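You operate a simulated robot arm through the tools that you are given. There is no shell and no other tool.

You run a simulated robot arm. Do the job below in one go: nothing can be reset, and whatever is moved stays where it is left.

JOB
Fetch the green pot and set it on the top of the tool chest. Take the blue tipped rod on the top of the long bench and put it away on the top of the cream board. Fetch the paper roll and stand it on the top of the long bench. Put the purple pot in the inside of the steel tub. Take the teal drop and leave it on the top of the tool chest. Take the wide carton and put it on the bare top of the red bench. Push the yellow drawer shut. Fetch the white box and set it on the shelf of the stock table. Fetch the purple spool and set it on the blue plate. Put the clear jug on the shelf under the long bench. Take the tumbling jar on the top of the packing table and put it away on the top of the long bench. Open the cream drawer, put the yellow glass block in the inside of the cream drawer, then shut the drawer. Close the plate cover. Do these in any order. Set down upright: paper roll, purple pot, wide carton, purple spool, clear jug, tumbling jar.

Only the result counts: the job must be done as asked and must still hold three seconds after the hand-in. Knocking over, shifting, dropping, spilling or breaking anything else fails it. A push-on lid holds only when it is set on centred and level and pressed home; a screw cap is set on level and turned clockwise until tight.

ROBOT AND FRAMES
A 6-joint arm with a two-finger gripper on a trunk, on a base that moves. Base frame: it is fixed to the floor where the robot stands at the start and does not move with it; the origin is under the middle of the robot, x ahead of it, y to its left, z up. Readings come in mm, degrees, newtons and seconds.
With the tool pointing down near the work surface it reaches from about 380 to 860 mm from the robot's upright axis, wherever it stands. Its first joint turns from -166.0 to 166.0 degrees. Places, roughly: bare top of the red bench [800, 3600, 1000]; blue plate (10x10x1 cm) [-2500, 700, 900]; blue tipped rod (20x3x3 cm) [2000, -500, 900]; clear jug (8x13x11 cm) [-2100, 1000, 900]; cream drawer [-1700, 1500, 700]; green pot (6x6x6 cm) [2100, -200, 900]; inside of the cream drawer [-1700, 1600, 700]; inside of the steel tub (22x27 cm) [1020, -1100, 860]; paper roll (8x8x22 cm) [1800, -300, 500]; plate cover [1000, 1100, 1100]; purple pot (5x5x6 cm) [2300, 400, 900]; purple spool (6x6x7 cm) [-2200, 1000, 900]; shelf of the stock table [-1000, 2500, 400]; shelf under the long bench [1900, -300, 400]; teal drop (3x3x8 cm) [2300, 500, 900]; top of the cream board (26x19 cm) [1540, 2060, 860]; top of the long bench [1800, -400, 800]; top of the tool chest (24x63 cm) [2900, 3560, 920]; tumbling jar (8x8x11 cm) [-2400, 1200, 900]; white box (7x10x6 cm) [-2500, 900, 900]; wide carton (17x8x11 cm) [3000, 600, 900]; yellow drawer [3100, 1500, 700]; yellow glass block (6x6x4 cm) [-1800, 1300, 900]. Payload 2.45 kg.
Tool frame: the origin (TCP) lies between the finger pads and is the grasp point; the fingertips stand 20 mm ahead of it; z points along the fingers, y is the line along which they close. The gripper opens to 140 mm; its body begins 168 mm behind the TCP.
Orientation is told as [roll, pitch, yaw] about the base's x, y, z axes, in that order, counted from this pose: with the fingers straight down and closing along the base's y, the tool's x points along the base's -x, its y along +y and its z along -z.

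CONTROLS
- The arm moves only by the tool arm_command. Its argument "series" is a list of rows, each an object of numbers (a shift or turn left out is 0, a gripper value left out holds the last): "dx", "dy", "dz": the shift along the base's x, y, z in units of 250 mm (1.0 is 250 mm); "ax", "ay", "az": the turn, a rotation vector about the base's x, y, z in units of 60 degrees (1.0 is 60 degrees); "jaw": the opening, from 0 (shut) to 1 (fully open). In form: [{"dx": .., "dy": .., "dz": .., "ax": .., "ay": .., "az": .., "jaw": ..}, ...]. A call has 1 to 20 rows; each row is the pose to reach, as a shift and turn from the pose commanded when the call began. A call with a number of a shift or a turn outside -1 to 1 is refused whole. Each row takes 0.2 s and may step no farther than 50 mm and 8.6 degrees from the row before; otherwise, or with a gripper value out of range, the whole call is refused. A pose out of reach is approached as far as the arm can. The call stops where the force on the tool passes 40 N (or 10 N more than at its start, if that is more) or the arm is blocked; 0.2 s more then pass. Each finger travels about 45 mm/s and halts on what it meets, pressing with about 39 N; the grip force reading is that of the motor and also rises with nothing between the fingers. The clock runs only during rows and for 0.2 s after the last one: add rows that repeat a pose to give the fingers time. It gives the time, the measured TCP pose, the force on the tool (base axes), the opening and the grip force at its end, in the units of the frame above (readings bear some noise), with the torque about the TCP (base axes, N m) and any sound that the robot's microphone picked up.
- Cameras (640 x 400 px; columns grow to the right, rows downward): "scene" is now at [93.3, 124.2, 1859.2]; the picture's right is [-0.17, -0.99, 0.00], its down [-0.64, 0.11, -0.76] and it looks along [0.75, -0.13, -0.65] (base axes); focal length 263 px, centre (320, 200). "wrist" rides on the gripper at [78, 11, -209] in the tool frame; the picture's right is [-0.14, 0.99, 0.00], its down [-0.92, -0.13, -0.37] and it looks along [-0.37, -0.05, 0.93] (tool axes); focal length 280 px, centre (320, 200). There is no depth. A picture from a camera that has moved, and an enlarged one, comes with that camera's place and axes in the base frame and with its lens.
- snapshot(camera): a new picture of that camera. No time passes.
- slide_trunk(by): moves the trunk up (or, below 0, down) by that many mm; the arm and the scene camera ride with it, the base frame stays. It gives what a move gives, with no picture.
- base_move(legs): drives the robot by 1 to 6 legs, each [ahead, left, turn to the left] in mm, mm and degrees, along the robot's own axes; the way and the turn of a leg run together, so that a leg with both is an arc; at most 1500 mm and 180 degrees a leg. The arm and the cameras ride along, it lands a little off, and it stops where it bumps. It gives what a move gives.
- aim_head(pan, tilt): turns the head with the scene camera to pan (to the left, within 143 degrees either way) and tilt (down, from -29 to 69), counted from straight ahead of the robot. It gives what a move gives.
- enlarge(camera, box): a new picture of the part [left, top, right, bottom] of that camera's present view, enlarged. No time passes.
- finish_job(): hands the job in; it is judged then, once.

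Places have to be worked out from the pictures, the camera data and where the tool is seen. Open the gripper and draw the arm clear of the work before you hand the job in, unless the task says otherwise.

The tools are called as name(argument=value, ...) on one line, values as JSON. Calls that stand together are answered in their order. arm_command: Moves the arm, as the interface text tells. Its arguments: {"type":"object","properties":{"series":{"type":"array","items":{"type":"object","properties":{"dx":{"type":"number"},"dy":{"type":"number"},"dz":{"type":"number"},"ax":{"type":"number"},"ay":{"type":"number"},"az":{"type":"number"},"jaw":{"type":"number"}}}}},"required":["series"]} The other tools are called the same way: slide_trunk (by) moves the trunk up or down; base_move (legs) drives the base; aim_head (pan, tilt) turns the head that bears the scene camera; snapshot (camera) takes a picture; enlarge (camera, box) takes an enlarged picture of a part of a camera's view; finish_job () hands the job in.

At the start:

```text
time_s: 0.0
position: [552.5, 97.1, 1148.4]
ee_rot: [0.1, 0.0, 0.0]
contact_force: [1.0, -0.4, -0.3]
torque: [-0.02, 0.01, 0.0]
opening: 139.8
grip_force: 0.0
trunk travel left (down, up): [-100.0, 130.0]
robot x, y, heading: [2.9, 2.7, 0.1]
head pan, tilt (commanded): [-9.6, 40.3]
```

scene: 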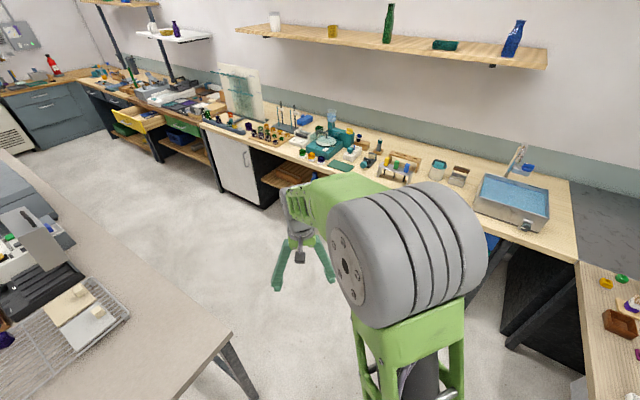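
wrist: 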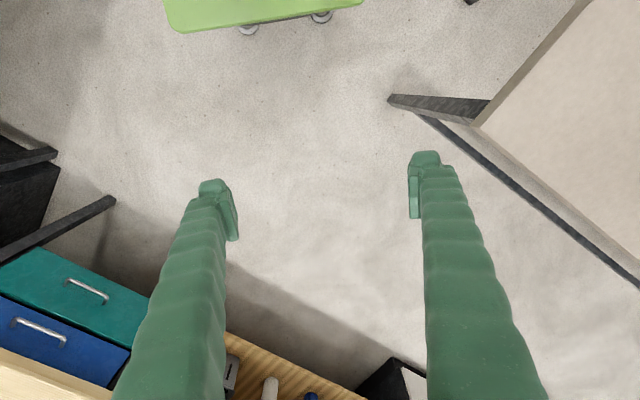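

I begin by looking around the room with the head to locate everything before moving.

aim_head(pan=-30, tilt=25)

```text
time_s: 0.8
position: [552.4, 97.1, 1149.2]
ee_rot: [0.1, 0.0, 0.0]
contact_force: [-0.4, 0.3, -0.5]
torque: [0.0, 0.03, -0.03]
opening: 139.7
grip_force: 0.1
trunk travel left (down, up): [-100.0, 130.0]
robot x, y, heading: [-2.4, 0.5, 0.0]
head pan, tilt (commanded): [-30.0, 25.0]
```

I take a picture in this direction.

snapshot(camera="scene")

enlarge(camera="scene", box=[0, 100, 320, 300])

enlarge(camera="scene", box=[320, 100, 640, 300])

```text
taken
camera scene: at [89.5, 92.4, 1883.0], right [-0.5, -0.87, 0.0], down [-0.37, 0.21, -0.91], along [0.79, -0.45, -0.42], focal length 263 px, centre (320, 200)
```

scene: 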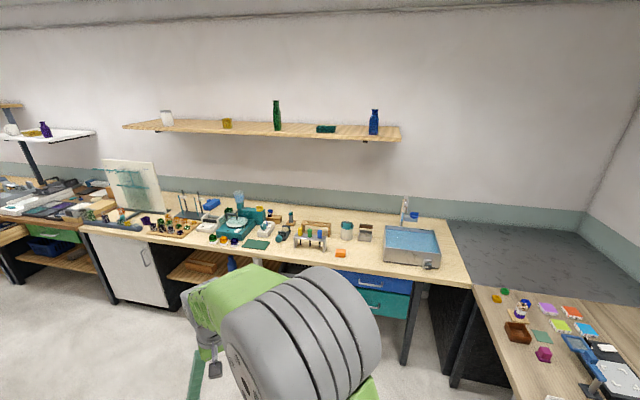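

```text
2.00 times, centred on (160, 200) of scene
camera zoom: at [89.5, 92.4, 1883.0], right [-0.5, -0.87, 0.0], down [-0.37, 0.21, -0.91], along [0.79, -0.45, -0.42], focal length 526 px, centre (640, 200)
```

zoom: 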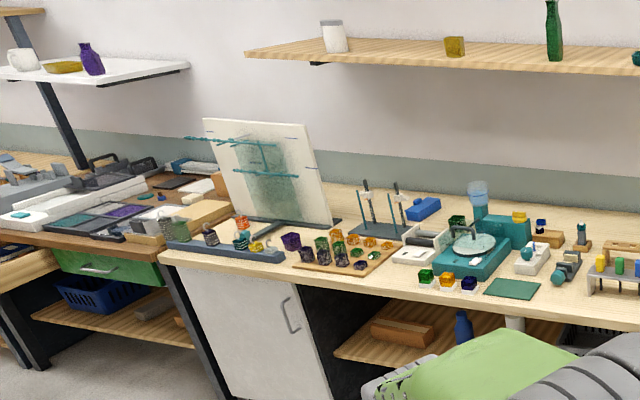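

```text
2.00 times, centred on (480, 200) of scene
camera zoom: at [89.5, 92.4, 1883.0], right [-0.5, -0.87, 0.0], down [-0.37, 0.21, -0.91], along [0.79, -0.45, -0.42], focal length 526 px, centre (0, 200)
```

zoom: 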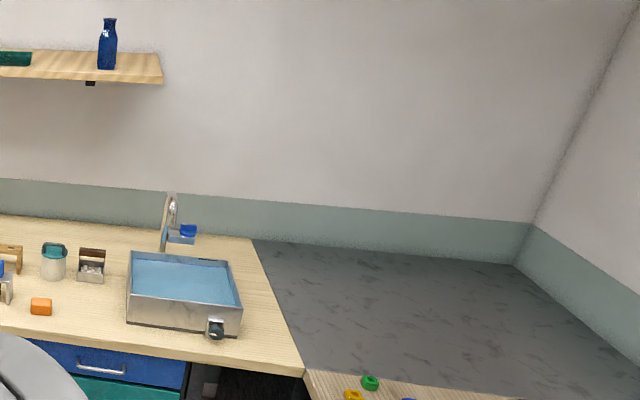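

The long bench runs diagonally on my right front. I keep panning to survey the whole room.

aim_head(pan=20, tilt=25)

snapshot(camera="scene")

enlarge(camera="scene", box=[0, 100, 320, 300])

enlarge(camera="scene", box=[320, 100, 640, 300])

aim_head(pan=70, tilt=25)

snapshot(camera="scene")

enlarge(camera="scene", box=[0, 100, 320, 300])

enlarge(camera="scene", box=[320, 100, 640, 300])

aim_head(pan=120, tilt=25)

snapshot(camera="scene")

enlarge(camera="scene", box=[0, 100, 320, 300])

enlarge(camera="scene", box=[320, 100, 640, 300])

```text
time_s: 2.0
position: [552.8, 96.2, 1149.8]
ee_rot: [0.0, 0.0, -0.1]
contact_force: [-0.2, 0.0, -0.3]
torque: [0.0, 0.02, 0.03]
opening: 140.0
grip_force: 0.0
trunk travel left (down, up): [-100.0, 130.0]
robot x, y, heading: [3.7, -2.1, -0.0]
head pan, tilt (commanded): [20.0, 25.0]
```

```text
taken
camera scene: at [96.3, 169.8, 1883.0], right [0.34, -0.94, 0.0], down [-0.4, -0.14, -0.91], along [0.85, 0.31, -0.42], focal length 263 px, centre (320, 200)
```

scene: 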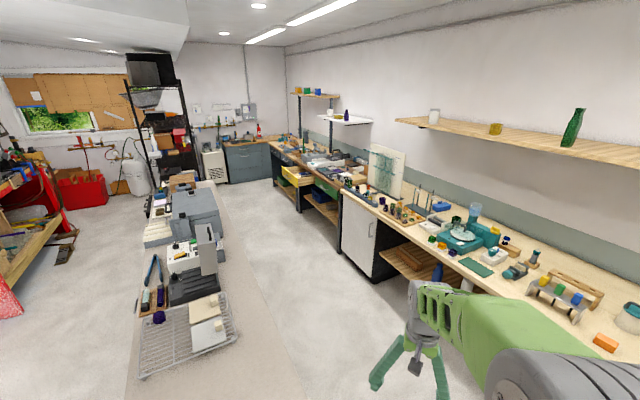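

```text
2.00 times, centred on (160, 200) of scene
camera zoom: at [96.3, 169.8, 1883.0], right [0.34, -0.94, 0.0], down [-0.4, -0.14, -0.91], along [0.85, 0.31, -0.42], focal length 526 px, centre (640, 200)
```

zoom: 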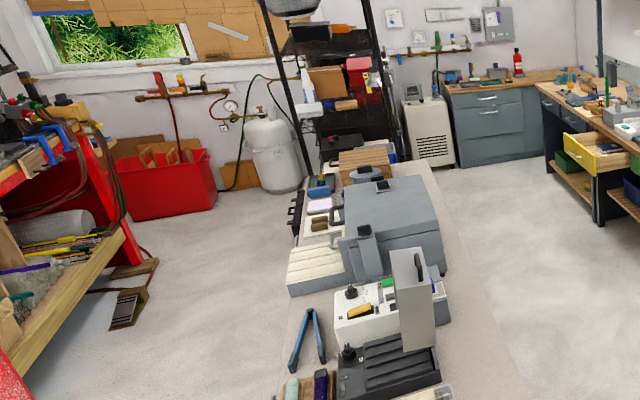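

```text
2.00 times, centred on (480, 200) of scene
camera zoom: at [96.3, 169.8, 1883.0], right [0.34, -0.94, 0.0], down [-0.4, -0.14, -0.91], along [0.85, 0.31, -0.42], focal length 526 px, centre (0, 200)
```

zoom: 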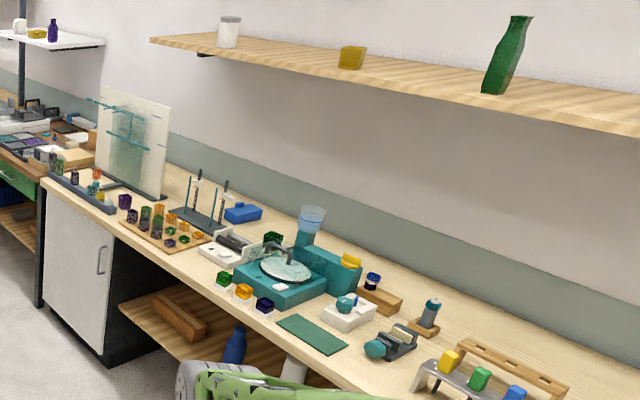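

```text
time_s: 3.2
position: [552.5, 96.6, 1147.8]
ee_rot: [0.0, 0.0, 0.0]
contact_force: [0.2, -0.4, 0.3]
torque: [-0.01, -0.01, 0.01]
opening: 140.1
grip_force: 0.0
trunk travel left (down, up): [-100.0, 130.0]
robot x, y, heading: [-1.0, 1.5, 0.1]
head pan, tilt (commanded): [70.0, 25.0]
```

```text
taken
camera scene: at [41.3, 224.9, 1883.0], right [0.94, -0.34, 0.0], down [-0.14, -0.4, -0.91], along [0.31, 0.85, -0.42], focal length 263 px, centre (320, 200)
```

scene: 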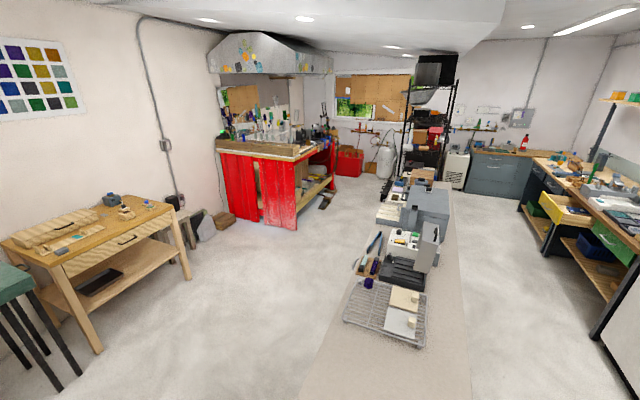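

```text
2.00 times, centred on (160, 200) of scene
camera zoom: at [41.3, 224.9, 1883.0], right [0.94, -0.34, 0.0], down [-0.14, -0.4, -0.91], along [0.31, 0.85, -0.42], focal length 526 px, centre (640, 200)
```

zoom: 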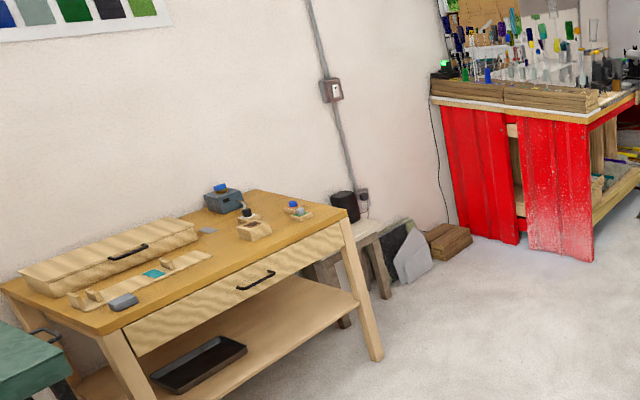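

```text
2.00 times, centred on (480, 200) of scene
camera zoom: at [41.3, 224.9, 1883.0], right [0.94, -0.34, 0.0], down [-0.14, -0.4, -0.91], along [0.31, 0.85, -0.42], focal length 526 px, centre (0, 200)
```

zoom: 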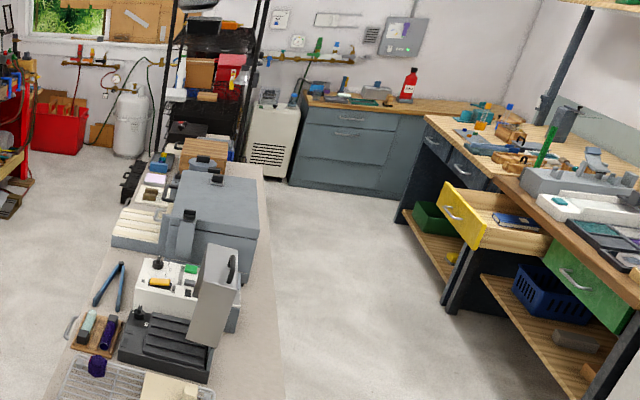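

```text
time_s: 4.4
position: [553.4, 96.6, 1149.1]
ee_rot: [-0.1, 0.0, 0.0]
contact_force: [0.1, 0.5, -0.3]
torque: [-0.02, 0.01, -0.02]
opening: 139.6
grip_force: 0.0
trunk travel left (down, up): [-100.0, 130.0]
robot x, y, heading: [-2.1, -3.0, -0.0]
head pan, tilt (commanded): [120.0, 25.0]
```

```text
taken
camera scene: at [-36.3, 218.2, 1883.0], right [0.87, 0.5, 0.0], down [0.21, -0.37, -0.91], along [-0.45, 0.79, -0.42], focal length 263 px, centre (320, 200)
```

scene: 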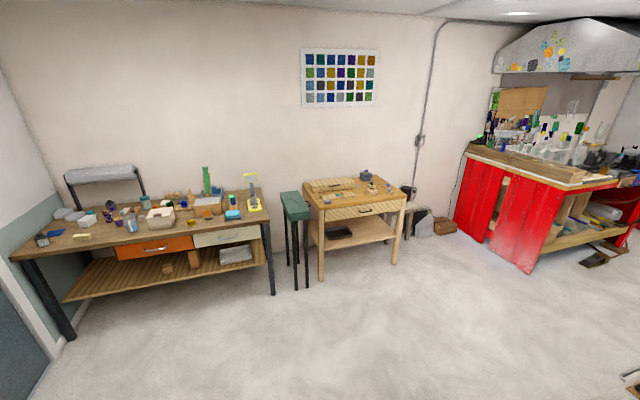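

```text
2.00 times, centred on (160, 200) of scene
camera zoom: at [-36.3, 218.2, 1883.0], right [0.87, 0.5, 0.0], down [0.21, -0.37, -0.91], along [-0.45, 0.79, -0.42], focal length 526 px, centre (640, 200)
```

zoom: 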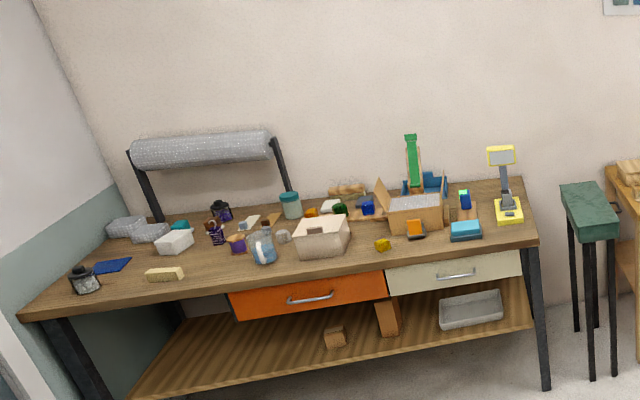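

```text
2.00 times, centred on (480, 200) of scene
camera zoom: at [-36.3, 218.2, 1883.0], right [0.87, 0.5, 0.0], down [0.21, -0.37, -0.91], along [-0.45, 0.79, -0.42], focal length 526 px, centre (0, 200)
```

zoom: 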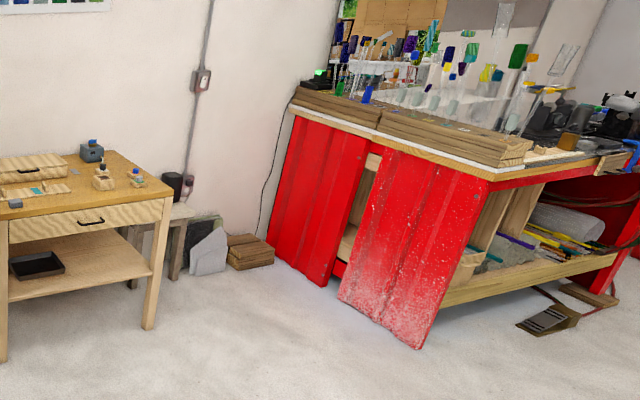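

Survey gives me the room layout: the long bench on the right, the packing table behind left, and the central bench in between. I look further behind and also down at my own base to know its footprint.

aim_head(pan=143, tilt=25)

snapshot(camera="scene")

aim_head(pan=40, tilt=69)

snapshot(camera="scene")

aim_head(pan=-90, tilt=60)

snapshot(camera="scene")

aim_head(pan=-120, tilt=25)

snapshot(camera="scene")

```text
time_s: 5.2
position: [553.5, 96.9, 1149.0]
ee_rot: [0.0, 0.0, 0.0]
contact_force: [0.1, -0.7, 0.0]
torque: [0.03, 0.02, -0.01]
opening: 139.8
grip_force: 0.0
trunk travel left (down, up): [-100.0, 130.0]
robot x, y, heading: [2.2, -4.0, -0.0]
head pan, tilt (commanded): [143.0, 25.0]
```

```text
taken
camera scene: at [-63.8, 193.9, 1883.0], right [0.6, 0.8, 0.0], down [0.34, -0.25, -0.91], along [-0.72, 0.55, -0.42], focal length 263 px, centre (320, 200)
```

scene: 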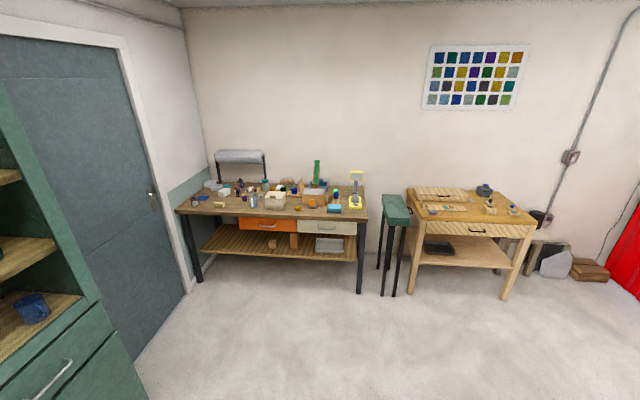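

```text
time_s: 7.0
position: [552.9, 96.8, 1148.3]
ee_rot: [0.1, -0.1, 0.0]
contact_force: [0.1, -0.1, -0.3]
torque: [0.02, 0.0, 0.02]
opening: 139.9
grip_force: 0.1
trunk travel left (down, up): [-100.0, 130.0]
robot x, y, heading: [0.7, -0.4, 0.0]
head pan, tilt (commanded): [40.0, 68.8]
```

```text
taken
camera scene: at [52.5, 174.4, 1823.6], right [0.64, -0.77, 0.0], down [-0.71, -0.6, -0.36], along [0.28, 0.23, -0.93], focal length 263 px, centre (320, 200)
```

scene: 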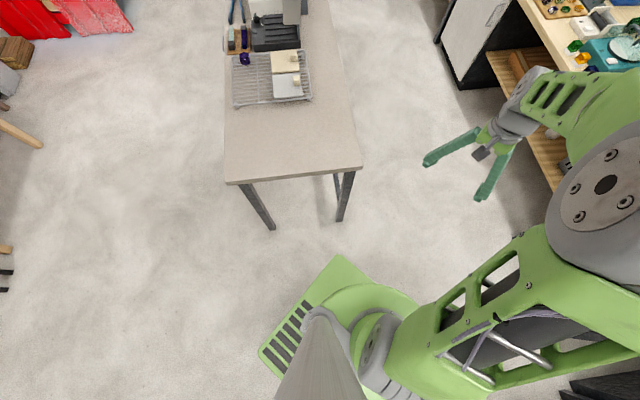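

```text
time_s: 9.2
position: [552.3, 97.5, 1150.2]
ee_rot: [0.1, 0.0, 0.0]
contact_force: [-0.1, -0.2, -0.1]
torque: [-0.01, 0.01, -0.01]
opening: 140.3
grip_force: 0.1
trunk travel left (down, up): [-100.0, 130.0]
robot x, y, heading: [-1.7, 1.0, 0.1]
head pan, tilt (commanded): [-90.0, 60.0]
```

```text
taken
camera scene: at [9.7, 71.7, 1833.0], right [-1.0, 0.0, 0.0], down [0.0, 0.87, -0.5], along [0.0, -0.5, -0.87], focal length 263 px, centre (320, 200)
```

scene: 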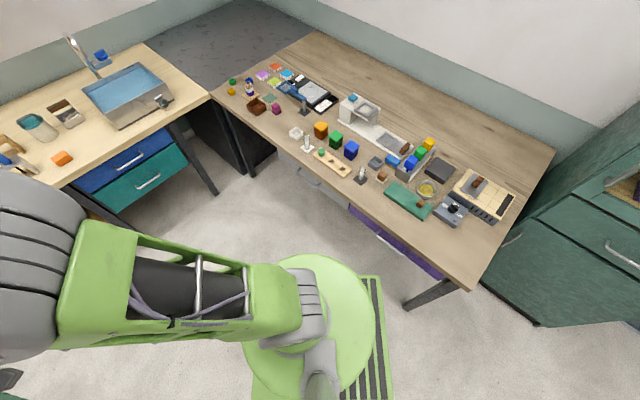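

```text
time_s: 10.2
position: [552.6, 96.6, 1149.5]
ee_rot: [0.0, 0.0, -0.1]
contact_force: [-0.1, 0.5, 0.6]
torque: [-0.01, 0.04, -0.02]
opening: 139.5
grip_force: 0.2
trunk travel left (down, up): [-100.0, 130.0]
robot x, y, heading: [-2.1, 0.6, -0.0]
head pan, tilt (commanded): [-120.0, 25.0]
```

```text
taken
camera scene: at [-36.3, 58.6, 1883.0], right [-0.87, 0.5, 0.0], down [0.21, 0.37, -0.91], along [-0.45, -0.78, -0.42], focal length 263 px, centre (320, 200)
```

scene: 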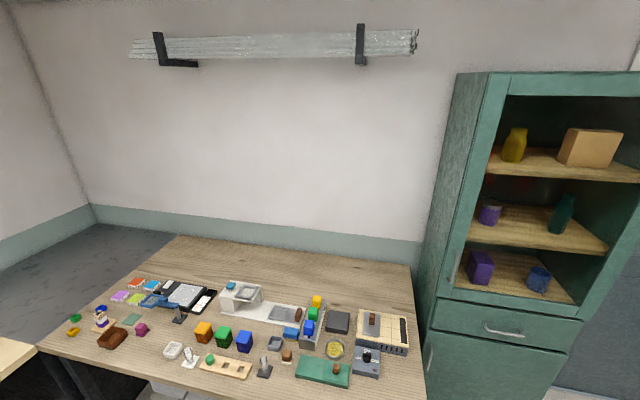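

The base is roughly 570×490 mm; the aisle between the central bench and the long bench is about 1.1 m wide and runs at ~46.6° to the base x axis. I turn parallel to the bench and move over toward it.

base_move(legs=[[0, 0, 46.6], [0, -750, 0], [900, 0, 0]])

aim_head(pan=-80, tilt=45)

snapshot(camera="scene")

enlarge(camera="scene", box=[0, 50, 320, 250])

enlarge(camera="scene", box=[320, 50, 640, 250])

```text
time_s: 23.6
position: [1480.1, 596.6, 1149.2]
ee_rot: [0.0, 0.1, 46.1]
contact_force: [0.5, 0.4, 0.3]
torque: [-0.01, 0.03, -0.01]
opening: 139.9
grip_force: 0.1
trunk travel left (down, up): [-100.0, 130.0]
robot x, y, heading: [1166.9, 130.4, 46.0]
head pan, tilt (commanded): [-120.0, 25.0]
```

```text
time_s: 24.7
position: [1481.6, 595.7, 1150.1]
ee_rot: [0.0, 0.1, 46.1]
contact_force: [0.4, 0.1, 0.2]
torque: [0.0, 0.0, -0.01]
opening: 140.1
grip_force: 0.0
trunk travel left (down, up): [-100.0, 130.0]
robot x, y, heading: [1170.0, 129.7, 46.0]
head pan, tilt (commanded): [-80.0, 45.0]
```

```text
taken
camera scene: at [1139.6, 189.2, 1852.5], right [-0.56, -0.83, 0.0], down [-0.59, 0.4, -0.71], along [0.59, -0.4, -0.71], focal length 263 px, centre (320, 200)
```

scene: 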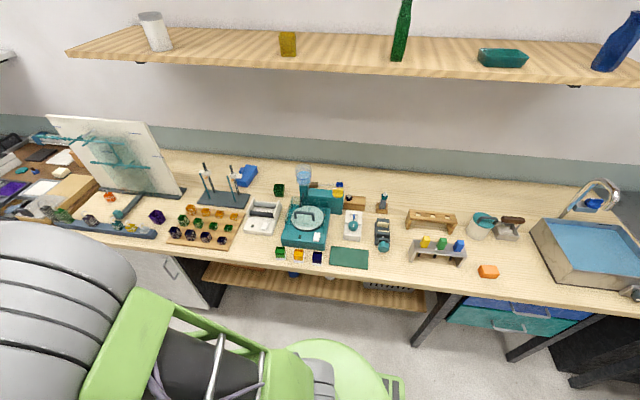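

```text
2.00 times, centred on (160, 150) of scene
camera zoom: at [1139.6, 189.2, 1852.5], right [-0.56, -0.83, 0.0], down [-0.59, 0.4, -0.71], along [0.59, -0.4, -0.71], focal length 526 px, centre (640, 300)
```

zoom: 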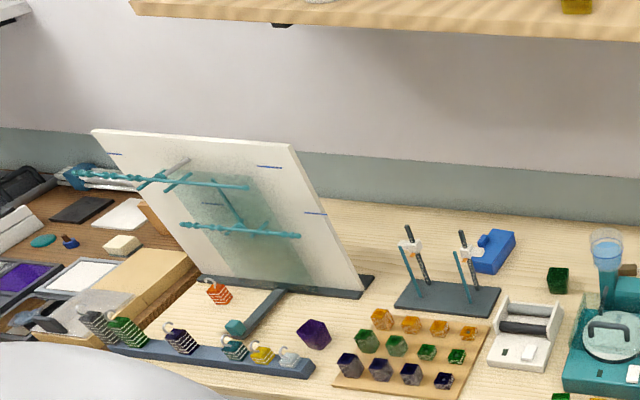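

```text
2.00 times, centred on (480, 150) of scene
camera zoom: at [1139.6, 189.2, 1852.5], right [-0.56, -0.83, 0.0], down [-0.59, 0.4, -0.71], along [0.59, -0.4, -0.71], focal length 526 px, centre (0, 300)
```

zoom: 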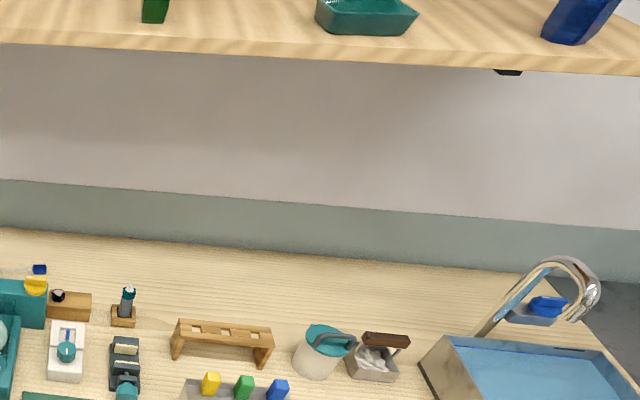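

I can identify the green pot (~(2134,-218)) and the purple pot (~(2303,369)). I close in on the bench to see the smaller things better.

base_move(legs=[[0, -200, 0.6]])

aim_head(pan=-80, tilt=45)

snapshot(camera="scene")

enlarge(camera="scene", box=[120, 120, 280, 220])

enlarge(camera="scene", box=[240, 120, 400, 220])

enlarge(camera="scene", box=[360, 130, 520, 230])

enlarge(camera="scene", box=[0, 120, 160, 220])

```text
time_s: 27.1
position: [1619.7, 461.2, 1150.4]
ee_rot: [-0.1, 0.0, 46.5]
contact_force: [-0.3, -0.3, -0.5]
torque: [-0.01, 0.03, 0.0]
opening: 140.0
grip_force: 0.1
trunk travel left (down, up): [-100.0, 130.0]
robot x, y, heading: [1311.6, -8.1, 46.6]
head pan, tilt (commanded): [-80.0, 45.0]
```

```text
time_s: 27.7
position: [1621.5, 460.9, 1148.7]
ee_rot: [-0.1, -0.1, 46.6]
contact_force: [0.8, 0.1, -0.1]
torque: [-0.01, -0.03, -0.01]
opening: 140.0
grip_force: 0.0
trunk travel left (down, up): [-100.0, 130.0]
robot x, y, heading: [1308.4, -5.8, 46.2]
head pan, tilt (commanded): [-80.0, 45.0]
```

```text
taken
camera scene: at [1283.9, 50.3, 1852.4], right [-0.55, -0.83, 0.0], down [-0.59, 0.39, -0.71], along [0.59, -0.39, -0.71], focal length 263 px, centre (320, 200)
```

scene: 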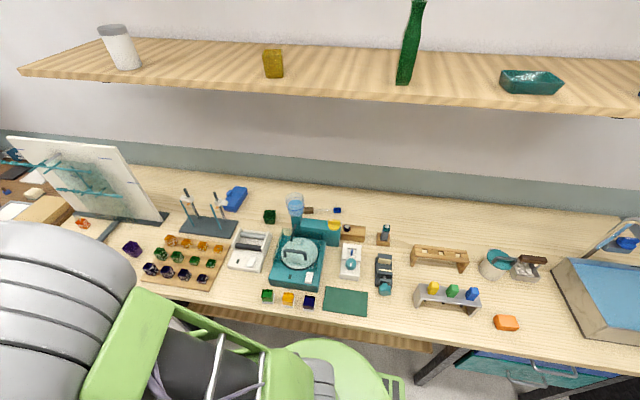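

```text
4.00 times, centred on (200, 170) of scene
camera zoom: at [1283.9, 50.3, 1852.4], right [-0.55, -0.83, 0.0], down [-0.59, 0.39, -0.71], along [0.59, -0.39, -0.71], focal length 1052 px, centre (800, 320)
```

zoom: 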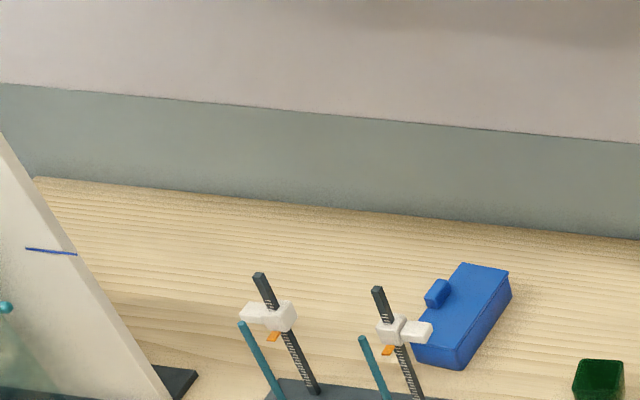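

```text
4.00 times, centred on (320, 170) of scene
camera zoom: at [1283.9, 50.3, 1852.4], right [-0.55, -0.83, 0.0], down [-0.59, 0.39, -0.71], along [0.59, -0.39, -0.71], focal length 1052 px, centre (320, 320)
```

zoom: 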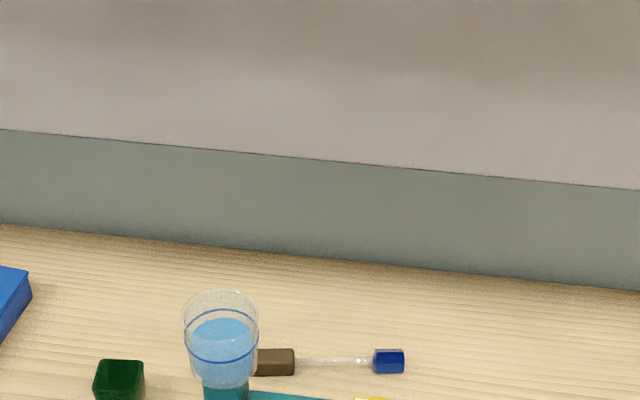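

```text
4.00 times, centred on (440, 180) of scene
camera zoom: at [1283.9, 50.3, 1852.4], right [-0.55, -0.83, 0.0], down [-0.59, 0.39, -0.71], along [0.59, -0.39, -0.71], focal length 1052 px, centre (-160, 280)
```

zoom: 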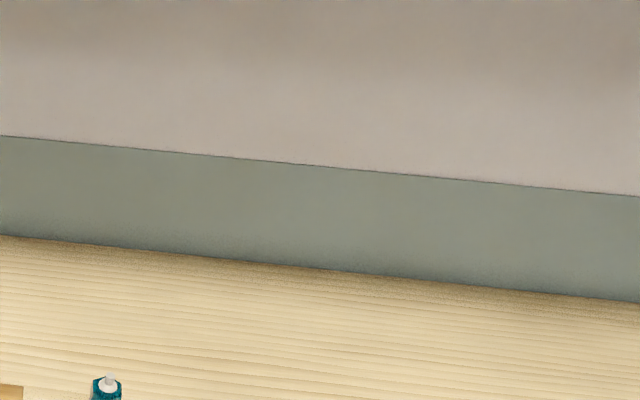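

```text
4.00 times, centred on (80, 170) of scene
camera zoom: at [1283.9, 50.3, 1852.4], right [-0.55, -0.83, 0.0], down [-0.59, 0.39, -0.71], along [0.59, -0.39, -0.71], focal length 1052 px, centre (1280, 320)
```

zoom: 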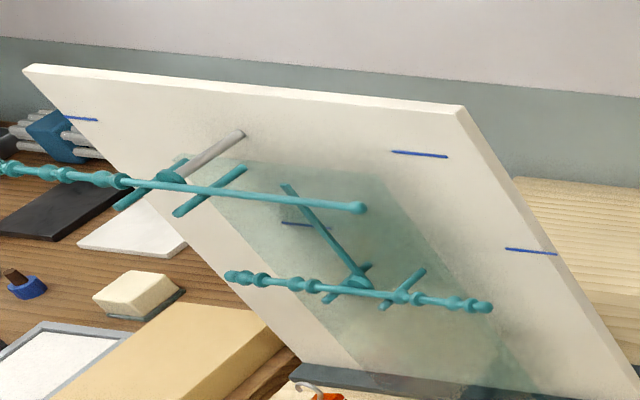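

The rod with a blue end lies behind the teal machine; the purple pot triangulates to about (2297, 369). I drive to face the bench in front of the purple pot.

base_move(legs=[[854, 100, 0], [0, 0, -89.7]])

snapshot(camera="wrist")

aim_head(pan=10, tilt=50)

snapshot(camera="scene")

```text
time_s: 36.1
position: [2294.2, 369.6, 1148.4]
ee_rot: [0.0, 0.0, -43.7]
contact_force: [1.5, -0.2, 0.3]
torque: [0.03, 0.01, 0.0]
opening: 139.8
grip_force: 0.1
trunk travel left (down, up): [-100.0, 130.0]
robot x, y, heading: [1821.1, 682.3, -43.6]
head pan, tilt (commanded): [-80.0, 45.0]
```

```text
taken
camera wrist: at [2245.8, 432.3, 1357.9], right [0.78, 0.62, 0.0], down [0.58, -0.73, 0.37], along [0.23, -0.29, -0.93], focal length 280 px, centre (320, 200)
```

wrist: 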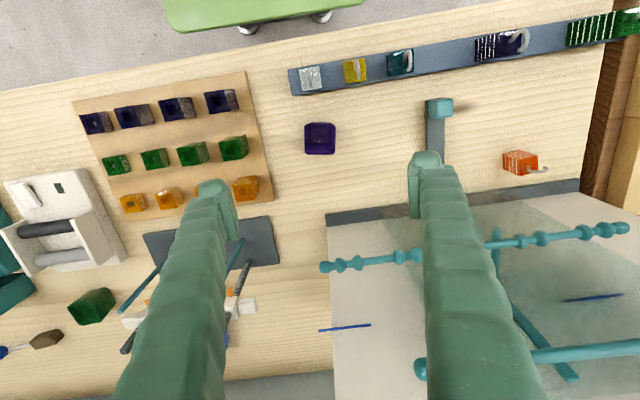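

```text
time_s: 37.7
position: [2293.6, 371.3, 1149.9]
ee_rot: [0.0, 0.0, -43.7]
contact_force: [-0.1, -0.2, 0.3]
torque: [0.0, -0.01, -0.01]
opening: 140.2
grip_force: 0.1
trunk travel left (down, up): [-100.0, 130.0]
robot x, y, heading: [1830.2, 679.0, -43.7]
head pan, tilt (commanded): [10.0, 50.0]
```

```text
taken
camera scene: at [1995.2, 731.9, 1845.5], right [-0.56, -0.83, 0.0], down [-0.64, 0.43, -0.64], along [0.53, -0.36, -0.77], focal length 263 px, centre (320, 200)
```

scene: 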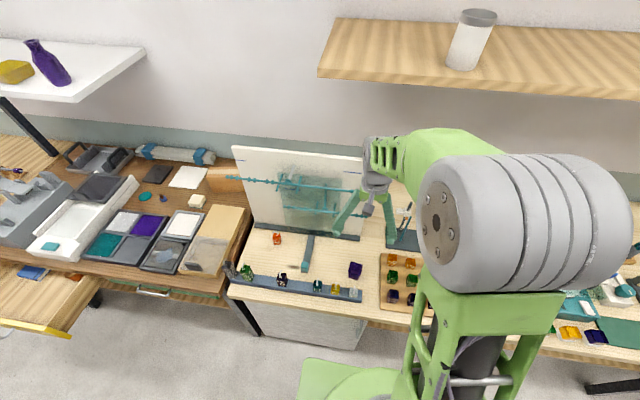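

The purple pot lies right below the tool. I enlarge the wrist view to see the pot's orientation and the teal drop on the slate rail.

enlarge(camera="wrist", box=[270, 20, 430, 120])

enlarge(camera="wrist", box=[260, 90, 380, 165])

enlarge(camera="scene", box=[220, 220, 380, 320])

enlarge(camera="scene", box=[0, 120, 260, 283])

```text
4.00 times, centred on (350, 70) of wrist
camera zoom: at [2245.8, 432.3, 1357.9], right [0.78, 0.62, 0.0], down [0.58, -0.73, 0.37], along [0.23, -0.29, -0.93], focal length 1122 px, centre (200, 720)
```

zoom: 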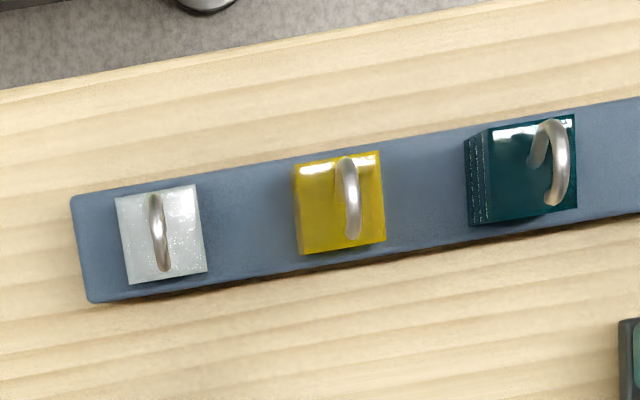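

```text
5.33 times, centred on (320, 128) of wrist
camera zoom: at [2245.8, 432.3, 1357.9], right [0.78, 0.62, 0.0], down [0.58, -0.73, 0.37], along [0.23, -0.29, -0.93], focal length 1495 px, centre (320, 587)
```

zoom: 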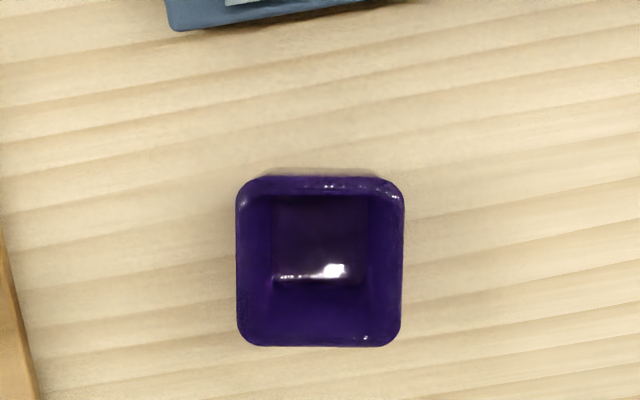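

```text
4.00 times, centred on (300, 270) of scene
camera zoom: at [1995.2, 731.9, 1845.5], right [-0.56, -0.83, 0.0], down [-0.64, 0.43, -0.64], along [0.53, -0.36, -0.77], focal length 1052 px, centre (400, -80)
```

zoom: 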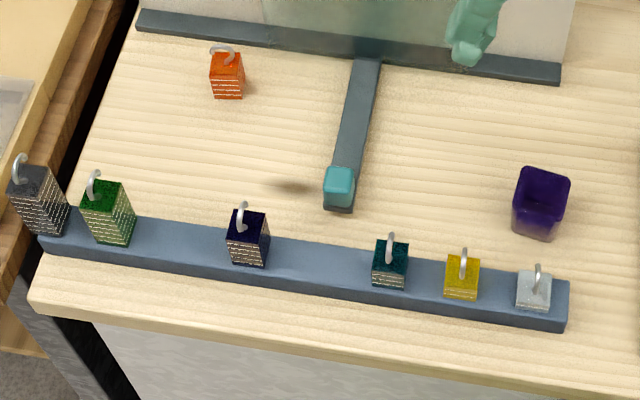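

```text
2.45 times, centred on (130, 202) of scene
camera zoom: at [1995.2, 731.9, 1845.5], right [-0.56, -0.83, 0.0], down [-0.64, 0.43, -0.64], along [0.53, -0.36, -0.77], focal length 645 px, centre (786, 196)
```

zoom: 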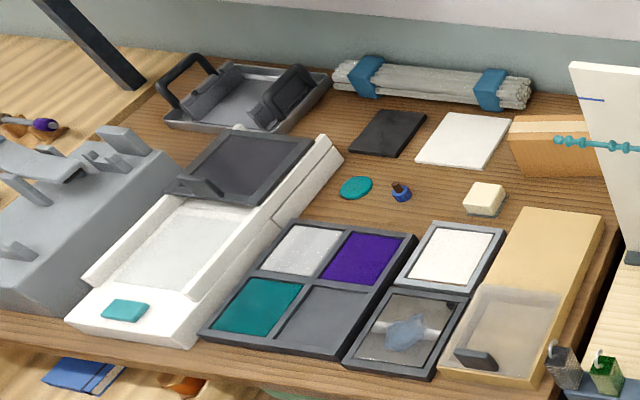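

The pot is square-on to the camera axes, i.e. rotated about −8° from the tool; its rim is near z≈907. I narrow the jaws, rotate and lower most of the way.

arm_command(series=[{"dz": -0.19, "az": -0.13, "jaw": 0.6}, {"dz": -0.38, "az": -0.13}, {"dz": -0.57, "az": -0.13}, {"dz": -0.76, "az": -0.13}])

snapshot(camera="wrist")

```text
time_s: 38.7
position: [2294.3, 369.2, 959.0]
ee_rot: [0.0, 0.0, -51.6]
contact_force: [-0.6, -0.2, -0.4]
torque: [0.02, 0.03, 0.01]
opening: 84.0
grip_force: 0.1
trunk travel left (down, up): [-100.0, 130.0]
robot x, y, heading: [1823.6, 684.0, -43.8]
head pan, tilt (commanded): [10.0, 50.0]
```

```text
taken
camera wrist: at [2255.1, 437.9, 1167.8], right [0.86, 0.51, 0.0], down [0.47, -0.8, 0.37], along [0.19, -0.32, -0.93], focal length 280 px, centre (320, 200)
```

wrist: 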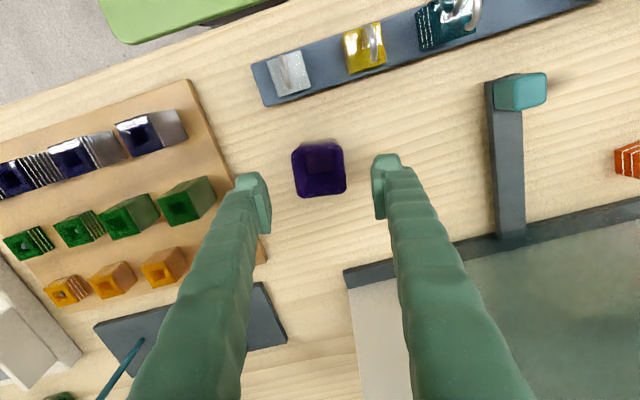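

The pot is centred between the fingers. I descend to grasp height and close.

arm_command(series=[{"dx": 0.005, "dz": -0.15}, {"dx": 0.005, "dz": -0.3}, {"dx": 0.005, "dz": -0.3, "jaw": 0.2}, {"dx": 0.005, "dz": -0.3, "jaw": 0.2}, {"dx": 0.005, "dz": -0.3, "jaw": 0.2}, {"dx": 0.005, "dz": -0.3, "jaw": 0.2}])

snapshot(camera="wrist")

```text
time_s: 40.1
position: [2295.1, 372.7, 884.6]
ee_rot: [0.0, 0.1, -51.5]
contact_force: [-0.7, 0.1, -0.2]
torque: [-0.03, -0.04, 0.01]
opening: 49.9
grip_force: 39.4
trunk travel left (down, up): [-100.0, 130.0]
robot x, y, heading: [1829.1, 681.4, -43.8]
head pan, tilt (commanded): [10.0, 50.0]
```

```text
taken
camera wrist: at [2255.7, 439.6, 1093.4], right [0.86, 0.51, 0.0], down [0.47, -0.8, 0.37], along [0.19, -0.32, -0.93], focal length 280 px, centre (320, 200)
```

wrist: 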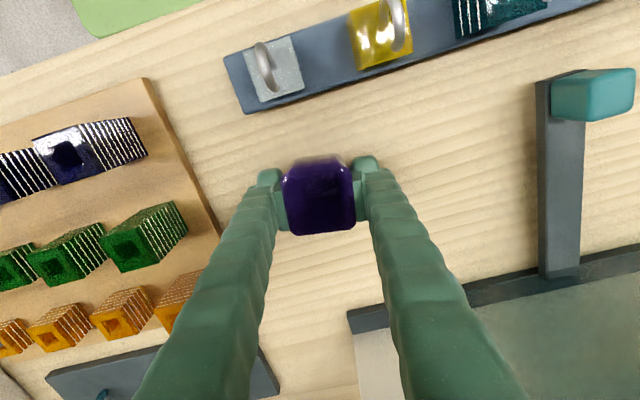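

The pot is gripped (49.9 mm opening). I lift it.

arm_command(series=[{"dz": 0.1}, {"dz": 0.25}, {"dz": 0.45}, {"dz": 0.65}, {"dz": 0.85}, {"dz": 1.0}, {"dz": 1.0}])

aim_head(pan=-60, tilt=40)

snapshot(camera="scene")

snapshot(camera="wrist")

```text
time_s: 41.7
position: [2296.6, 370.0, 1135.1]
ee_rot: [0.0, 0.0, -51.6]
contact_force: [0.1, 1.2, -0.7]
torque: [0.02, -0.04, 0.01]
opening: 49.5
grip_force: 38.9
trunk travel left (down, up): [-100.0, 130.0]
robot x, y, heading: [1829.5, 681.3, -43.7]
head pan, tilt (commanded): [10.0, 50.0]
```

```text
time_s: 43.1
position: [2296.9, 370.2, 1135.2]
ee_rot: [-0.1, 0.0, -51.5]
contact_force: [0.1, -0.1, -0.6]
torque: [-0.04, 0.0, 0.0]
opening: 49.9
grip_force: 38.9
trunk travel left (down, up): [-100.0, 130.0]
robot x, y, heading: [1823.9, 683.3, -43.7]
head pan, tilt (commanded): [-60.0, 40.0]
```

```text
taken
camera scene: at [1911.2, 692.0, 1859.7], right [-0.97, 0.24, 0.0], down [0.15, 0.62, -0.77], along [-0.18, -0.74, -0.64], focal length 263 px, centre (320, 200)
```

scene: 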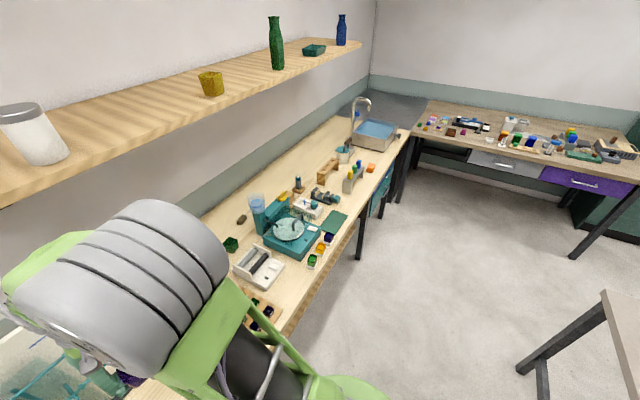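

```text
taken
camera wrist: at [2257.1, 438.4, 1343.1], right [0.86, 0.51, 0.0], down [0.47, -0.8, 0.37], along [0.19, -0.32, -0.93], focal length 280 px, centre (320, 200)
```

wrist: 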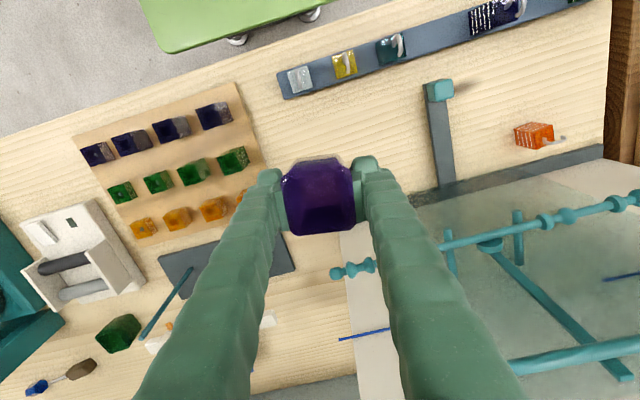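

Pot held securely. I back off a little and slide along the aisle to the tub, then look at it.

base_move(legs=[[-130, 0, 0], [0, -930, 0], [0, -930, 0.2]])

aim_head(pan=-10, tilt=45)

snapshot(camera="scene")

snapshot(camera="wrist")

```text
time_s: 60.6
position: [921.4, -884.7, 1133.6]
ee_rot: [0.0, 0.0, -51.0]
contact_force: [0.0, 0.4, -2.0]
torque: [-0.01, 0.02, 0.04]
opening: 49.8
grip_force: 39.4
trunk travel left (down, up): [-100.0, 130.0]
robot x, y, heading: [450.8, -579.5, -43.5]
head pan, tilt (commanded): [-60.0, 40.0]
```

```text
time_s: 61.8
position: [921.7, -884.2, 1134.8]
ee_rot: [0.1, 0.0, -51.0]
contact_force: [-0.5, -0.5, -1.8]
torque: [0.01, 0.01, -0.01]
opening: 49.7
grip_force: 39.3
trunk travel left (down, up): [-100.0, 130.0]
robot x, y, heading: [450.7, -576.5, -43.4]
head pan, tilt (commanded): [-10.0, 45.0]
```

```text
taken
camera scene: at [602.9, -547.7, 1852.4], right [-0.8, -0.6, 0.0], down [-0.42, 0.57, -0.71], along [0.42, -0.57, -0.71], focal length 263 px, centre (320, 200)
```

scene: 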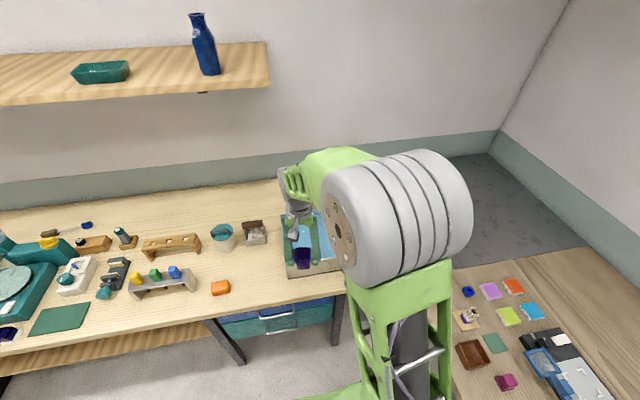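

```text
taken
camera wrist: at [882.5, -816.5, 1343.1], right [0.86, 0.52, 0.0], down [0.48, -0.8, 0.37], along [0.19, -0.32, -0.93], focal length 280 px, centre (320, 200)
```

wrist: 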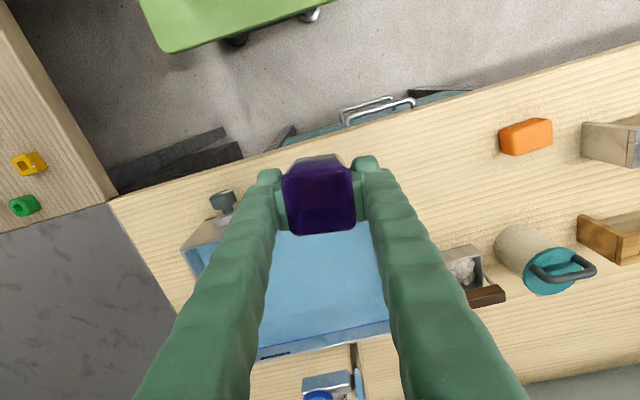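

The tub spans roughly u −275..27, n 1380..1640 in bench axes, and I'm short of it. I drive forward 150 mm and then shift with the arm above its middle.

base_move(legs=[[150, 0, 0]])

arm_command(series=[{"dx": -0.02, "dy": -0.16}, {"dx": -0.04, "dy": -0.32}, {"dx": -0.065, "dy": -0.48}, {"dx": -0.065, "dy": -0.48, "dz": -0.2}, {"dx": -0.065, "dy": -0.48, "dz": -0.32}])

snapshot(camera="wrist")

snapshot(camera="scene")

```text
time_s: 63.2
position: [1030.8, -988.5, 1133.6]
ee_rot: [0.0, 0.1, -51.3]
contact_force: [0.3, 0.6, -2.1]
torque: [0.03, 0.04, 0.0]
opening: 49.8
grip_force: 38.7
trunk travel left (down, up): [-100.0, 130.0]
robot x, y, heading: [558.3, -676.7, -43.4]
head pan, tilt (commanded): [-10.0, 45.0]
```

```text
time_s: 64.4
position: [1013.6, -1106.5, 1054.0]
ee_rot: [-0.1, -0.1, -51.3]
contact_force: [-0.1, -0.5, -1.0]
torque: [0.0, 0.03, 0.01]
opening: 50.1
grip_force: 39.1
trunk travel left (down, up): [-100.0, 130.0]
robot x, y, heading: [561.5, -672.4, -43.6]
head pan, tilt (commanded): [-10.0, 45.0]
```

```text
taken
camera wrist: at [973.9, -1038.5, 1262.2], right [0.86, 0.51, 0.0], down [0.48, -0.8, 0.37], along [0.19, -0.32, -0.93], focal length 280 px, centre (320, 200)
```

wrist: 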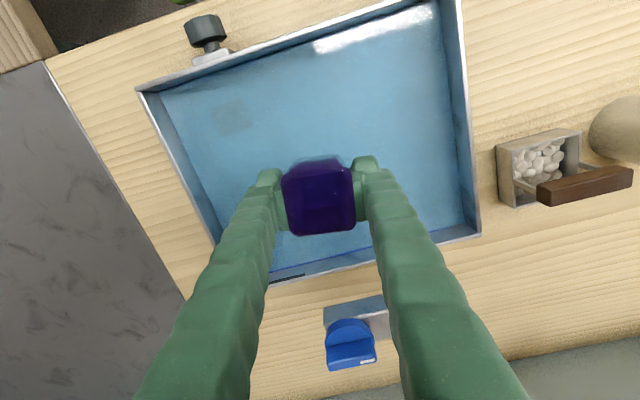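

```text
taken
camera scene: at [711.4, -650.2, 1852.4], right [-0.8, -0.6, 0.0], down [-0.42, 0.57, -0.71], along [0.42, -0.57, -0.71], focal length 263 px, centre (320, 200)
```

scene: 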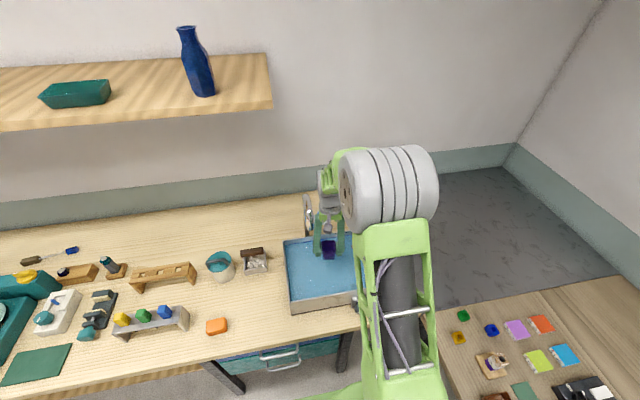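

The pot hangs over the middle of the tub floor. I lower it to just above the expected floor.

arm_command(series=[{"dz": -0.15}, {"dz": -0.3}, {"dz": -0.45}, {"dz": -0.58}, {"dz": -0.6}])

snapshot(camera="wrist")

```text
time_s: 65.6
position: [1014.4, -1107.8, 904.4]
ee_rot: [0.1, 0.0, -51.2]
contact_force: [-0.1, -0.7, -2.0]
torque: [0.0, -0.01, -0.01]
opening: 49.8
grip_force: 38.5
trunk travel left (down, up): [-100.0, 130.0]
robot x, y, heading: [559.1, -679.8, -43.4]
head pan, tilt (commanded): [-10.0, 45.0]
```

```text
taken
camera wrist: at [974.2, -1039.3, 1113.1], right [0.86, 0.51, 0.0], down [0.48, -0.8, 0.37], along [0.19, -0.32, -0.93], focal length 280 px, centre (320, 200)
```

wrist: 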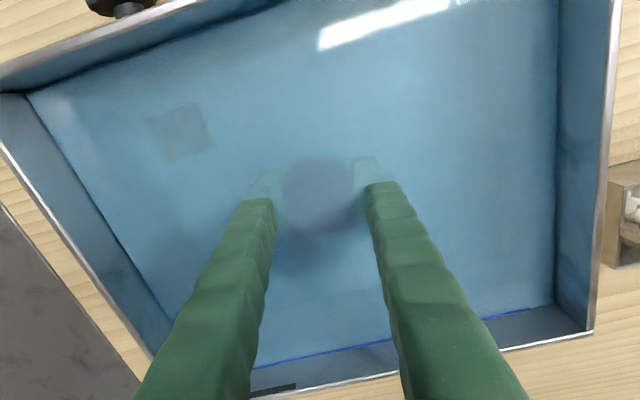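

The tub holds water and the pot is going below its surface; no contact yet. I lower in small steps to find the floor.

arm_command(series=[{"dz": -0.015}, {"dz": -0.03}])

arm_command(series=[{"dz": -0.008}, {"dz": -0.016}])

```text
time_s: 66.2
position: [1013.9, -1107.3, 896.5]
ee_rot: [0.0, 0.0, -51.2]
contact_force: [-0.4, 0.0, -1.6]
torque: [-0.01, -0.01, 0.02]
opening: 49.9
grip_force: 39.3
trunk travel left (down, up): [-100.0, 130.0]
robot x, y, heading: [560.5, -677.9, -43.3]
head pan, tilt (commanded): [-10.0, 45.0]
```

```text
time_s: 66.8
position: [1013.9, -1107.0, 896.7]
ee_rot: [0.0, -0.2, -51.1]
contact_force: [-1.5, 2.8, 28.9]
torque: [0.27, 0.22, 0.0]
opening: 49.8
grip_force: 39.3
trunk travel left (down, up): [-100.0, 130.0]
robot x, y, heading: [560.8, -675.4, -43.3]
head pan, tilt (commanded): [-10.0, 45.0]
```

Contact at z≈896.7: the pot rests on the tub floor. I relieve the pressure, open, and raise.

arm_command(series=[{"dz": 0.01}, {"dz": 0.014, "jaw": 0.42}, {"dz": 0.014, "jaw": 0.5}, {"dz": 0.014, "jaw": 0.56}, {"dz": 0.014, "jaw": 0.56}, {"dz": 0.1, "jaw": 0.56}, {"dz": 0.25}, {"dz": 0.4}, {"dz": 0.6}, {"dz": 0.8}, {"dz": 1.0}])

snapshot(camera="wrist")

```text
time_s: 69.2
position: [1013.3, -1106.9, 1144.3]
ee_rot: [0.0, 0.0, -51.1]
contact_force: [0.4, 0.0, 0.5]
torque: [-0.02, -0.03, 0.03]
opening: 78.4
grip_force: 0.1
trunk travel left (down, up): [-100.0, 130.0]
robot x, y, heading: [559.7, -676.0, -43.5]
head pan, tilt (commanded): [-10.0, 45.0]
```

```text
taken
camera wrist: at [973.5, -1038.8, 1352.6], right [0.86, 0.51, 0.0], down [0.48, -0.8, 0.37], along [0.19, -0.32, -0.93], focal length 280 px, centre (320, 200)
```

wrist: 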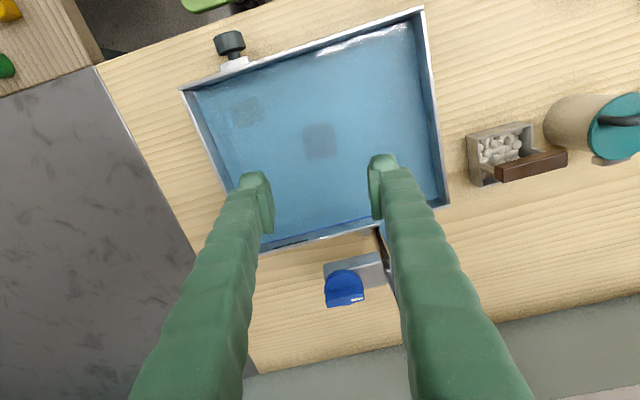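

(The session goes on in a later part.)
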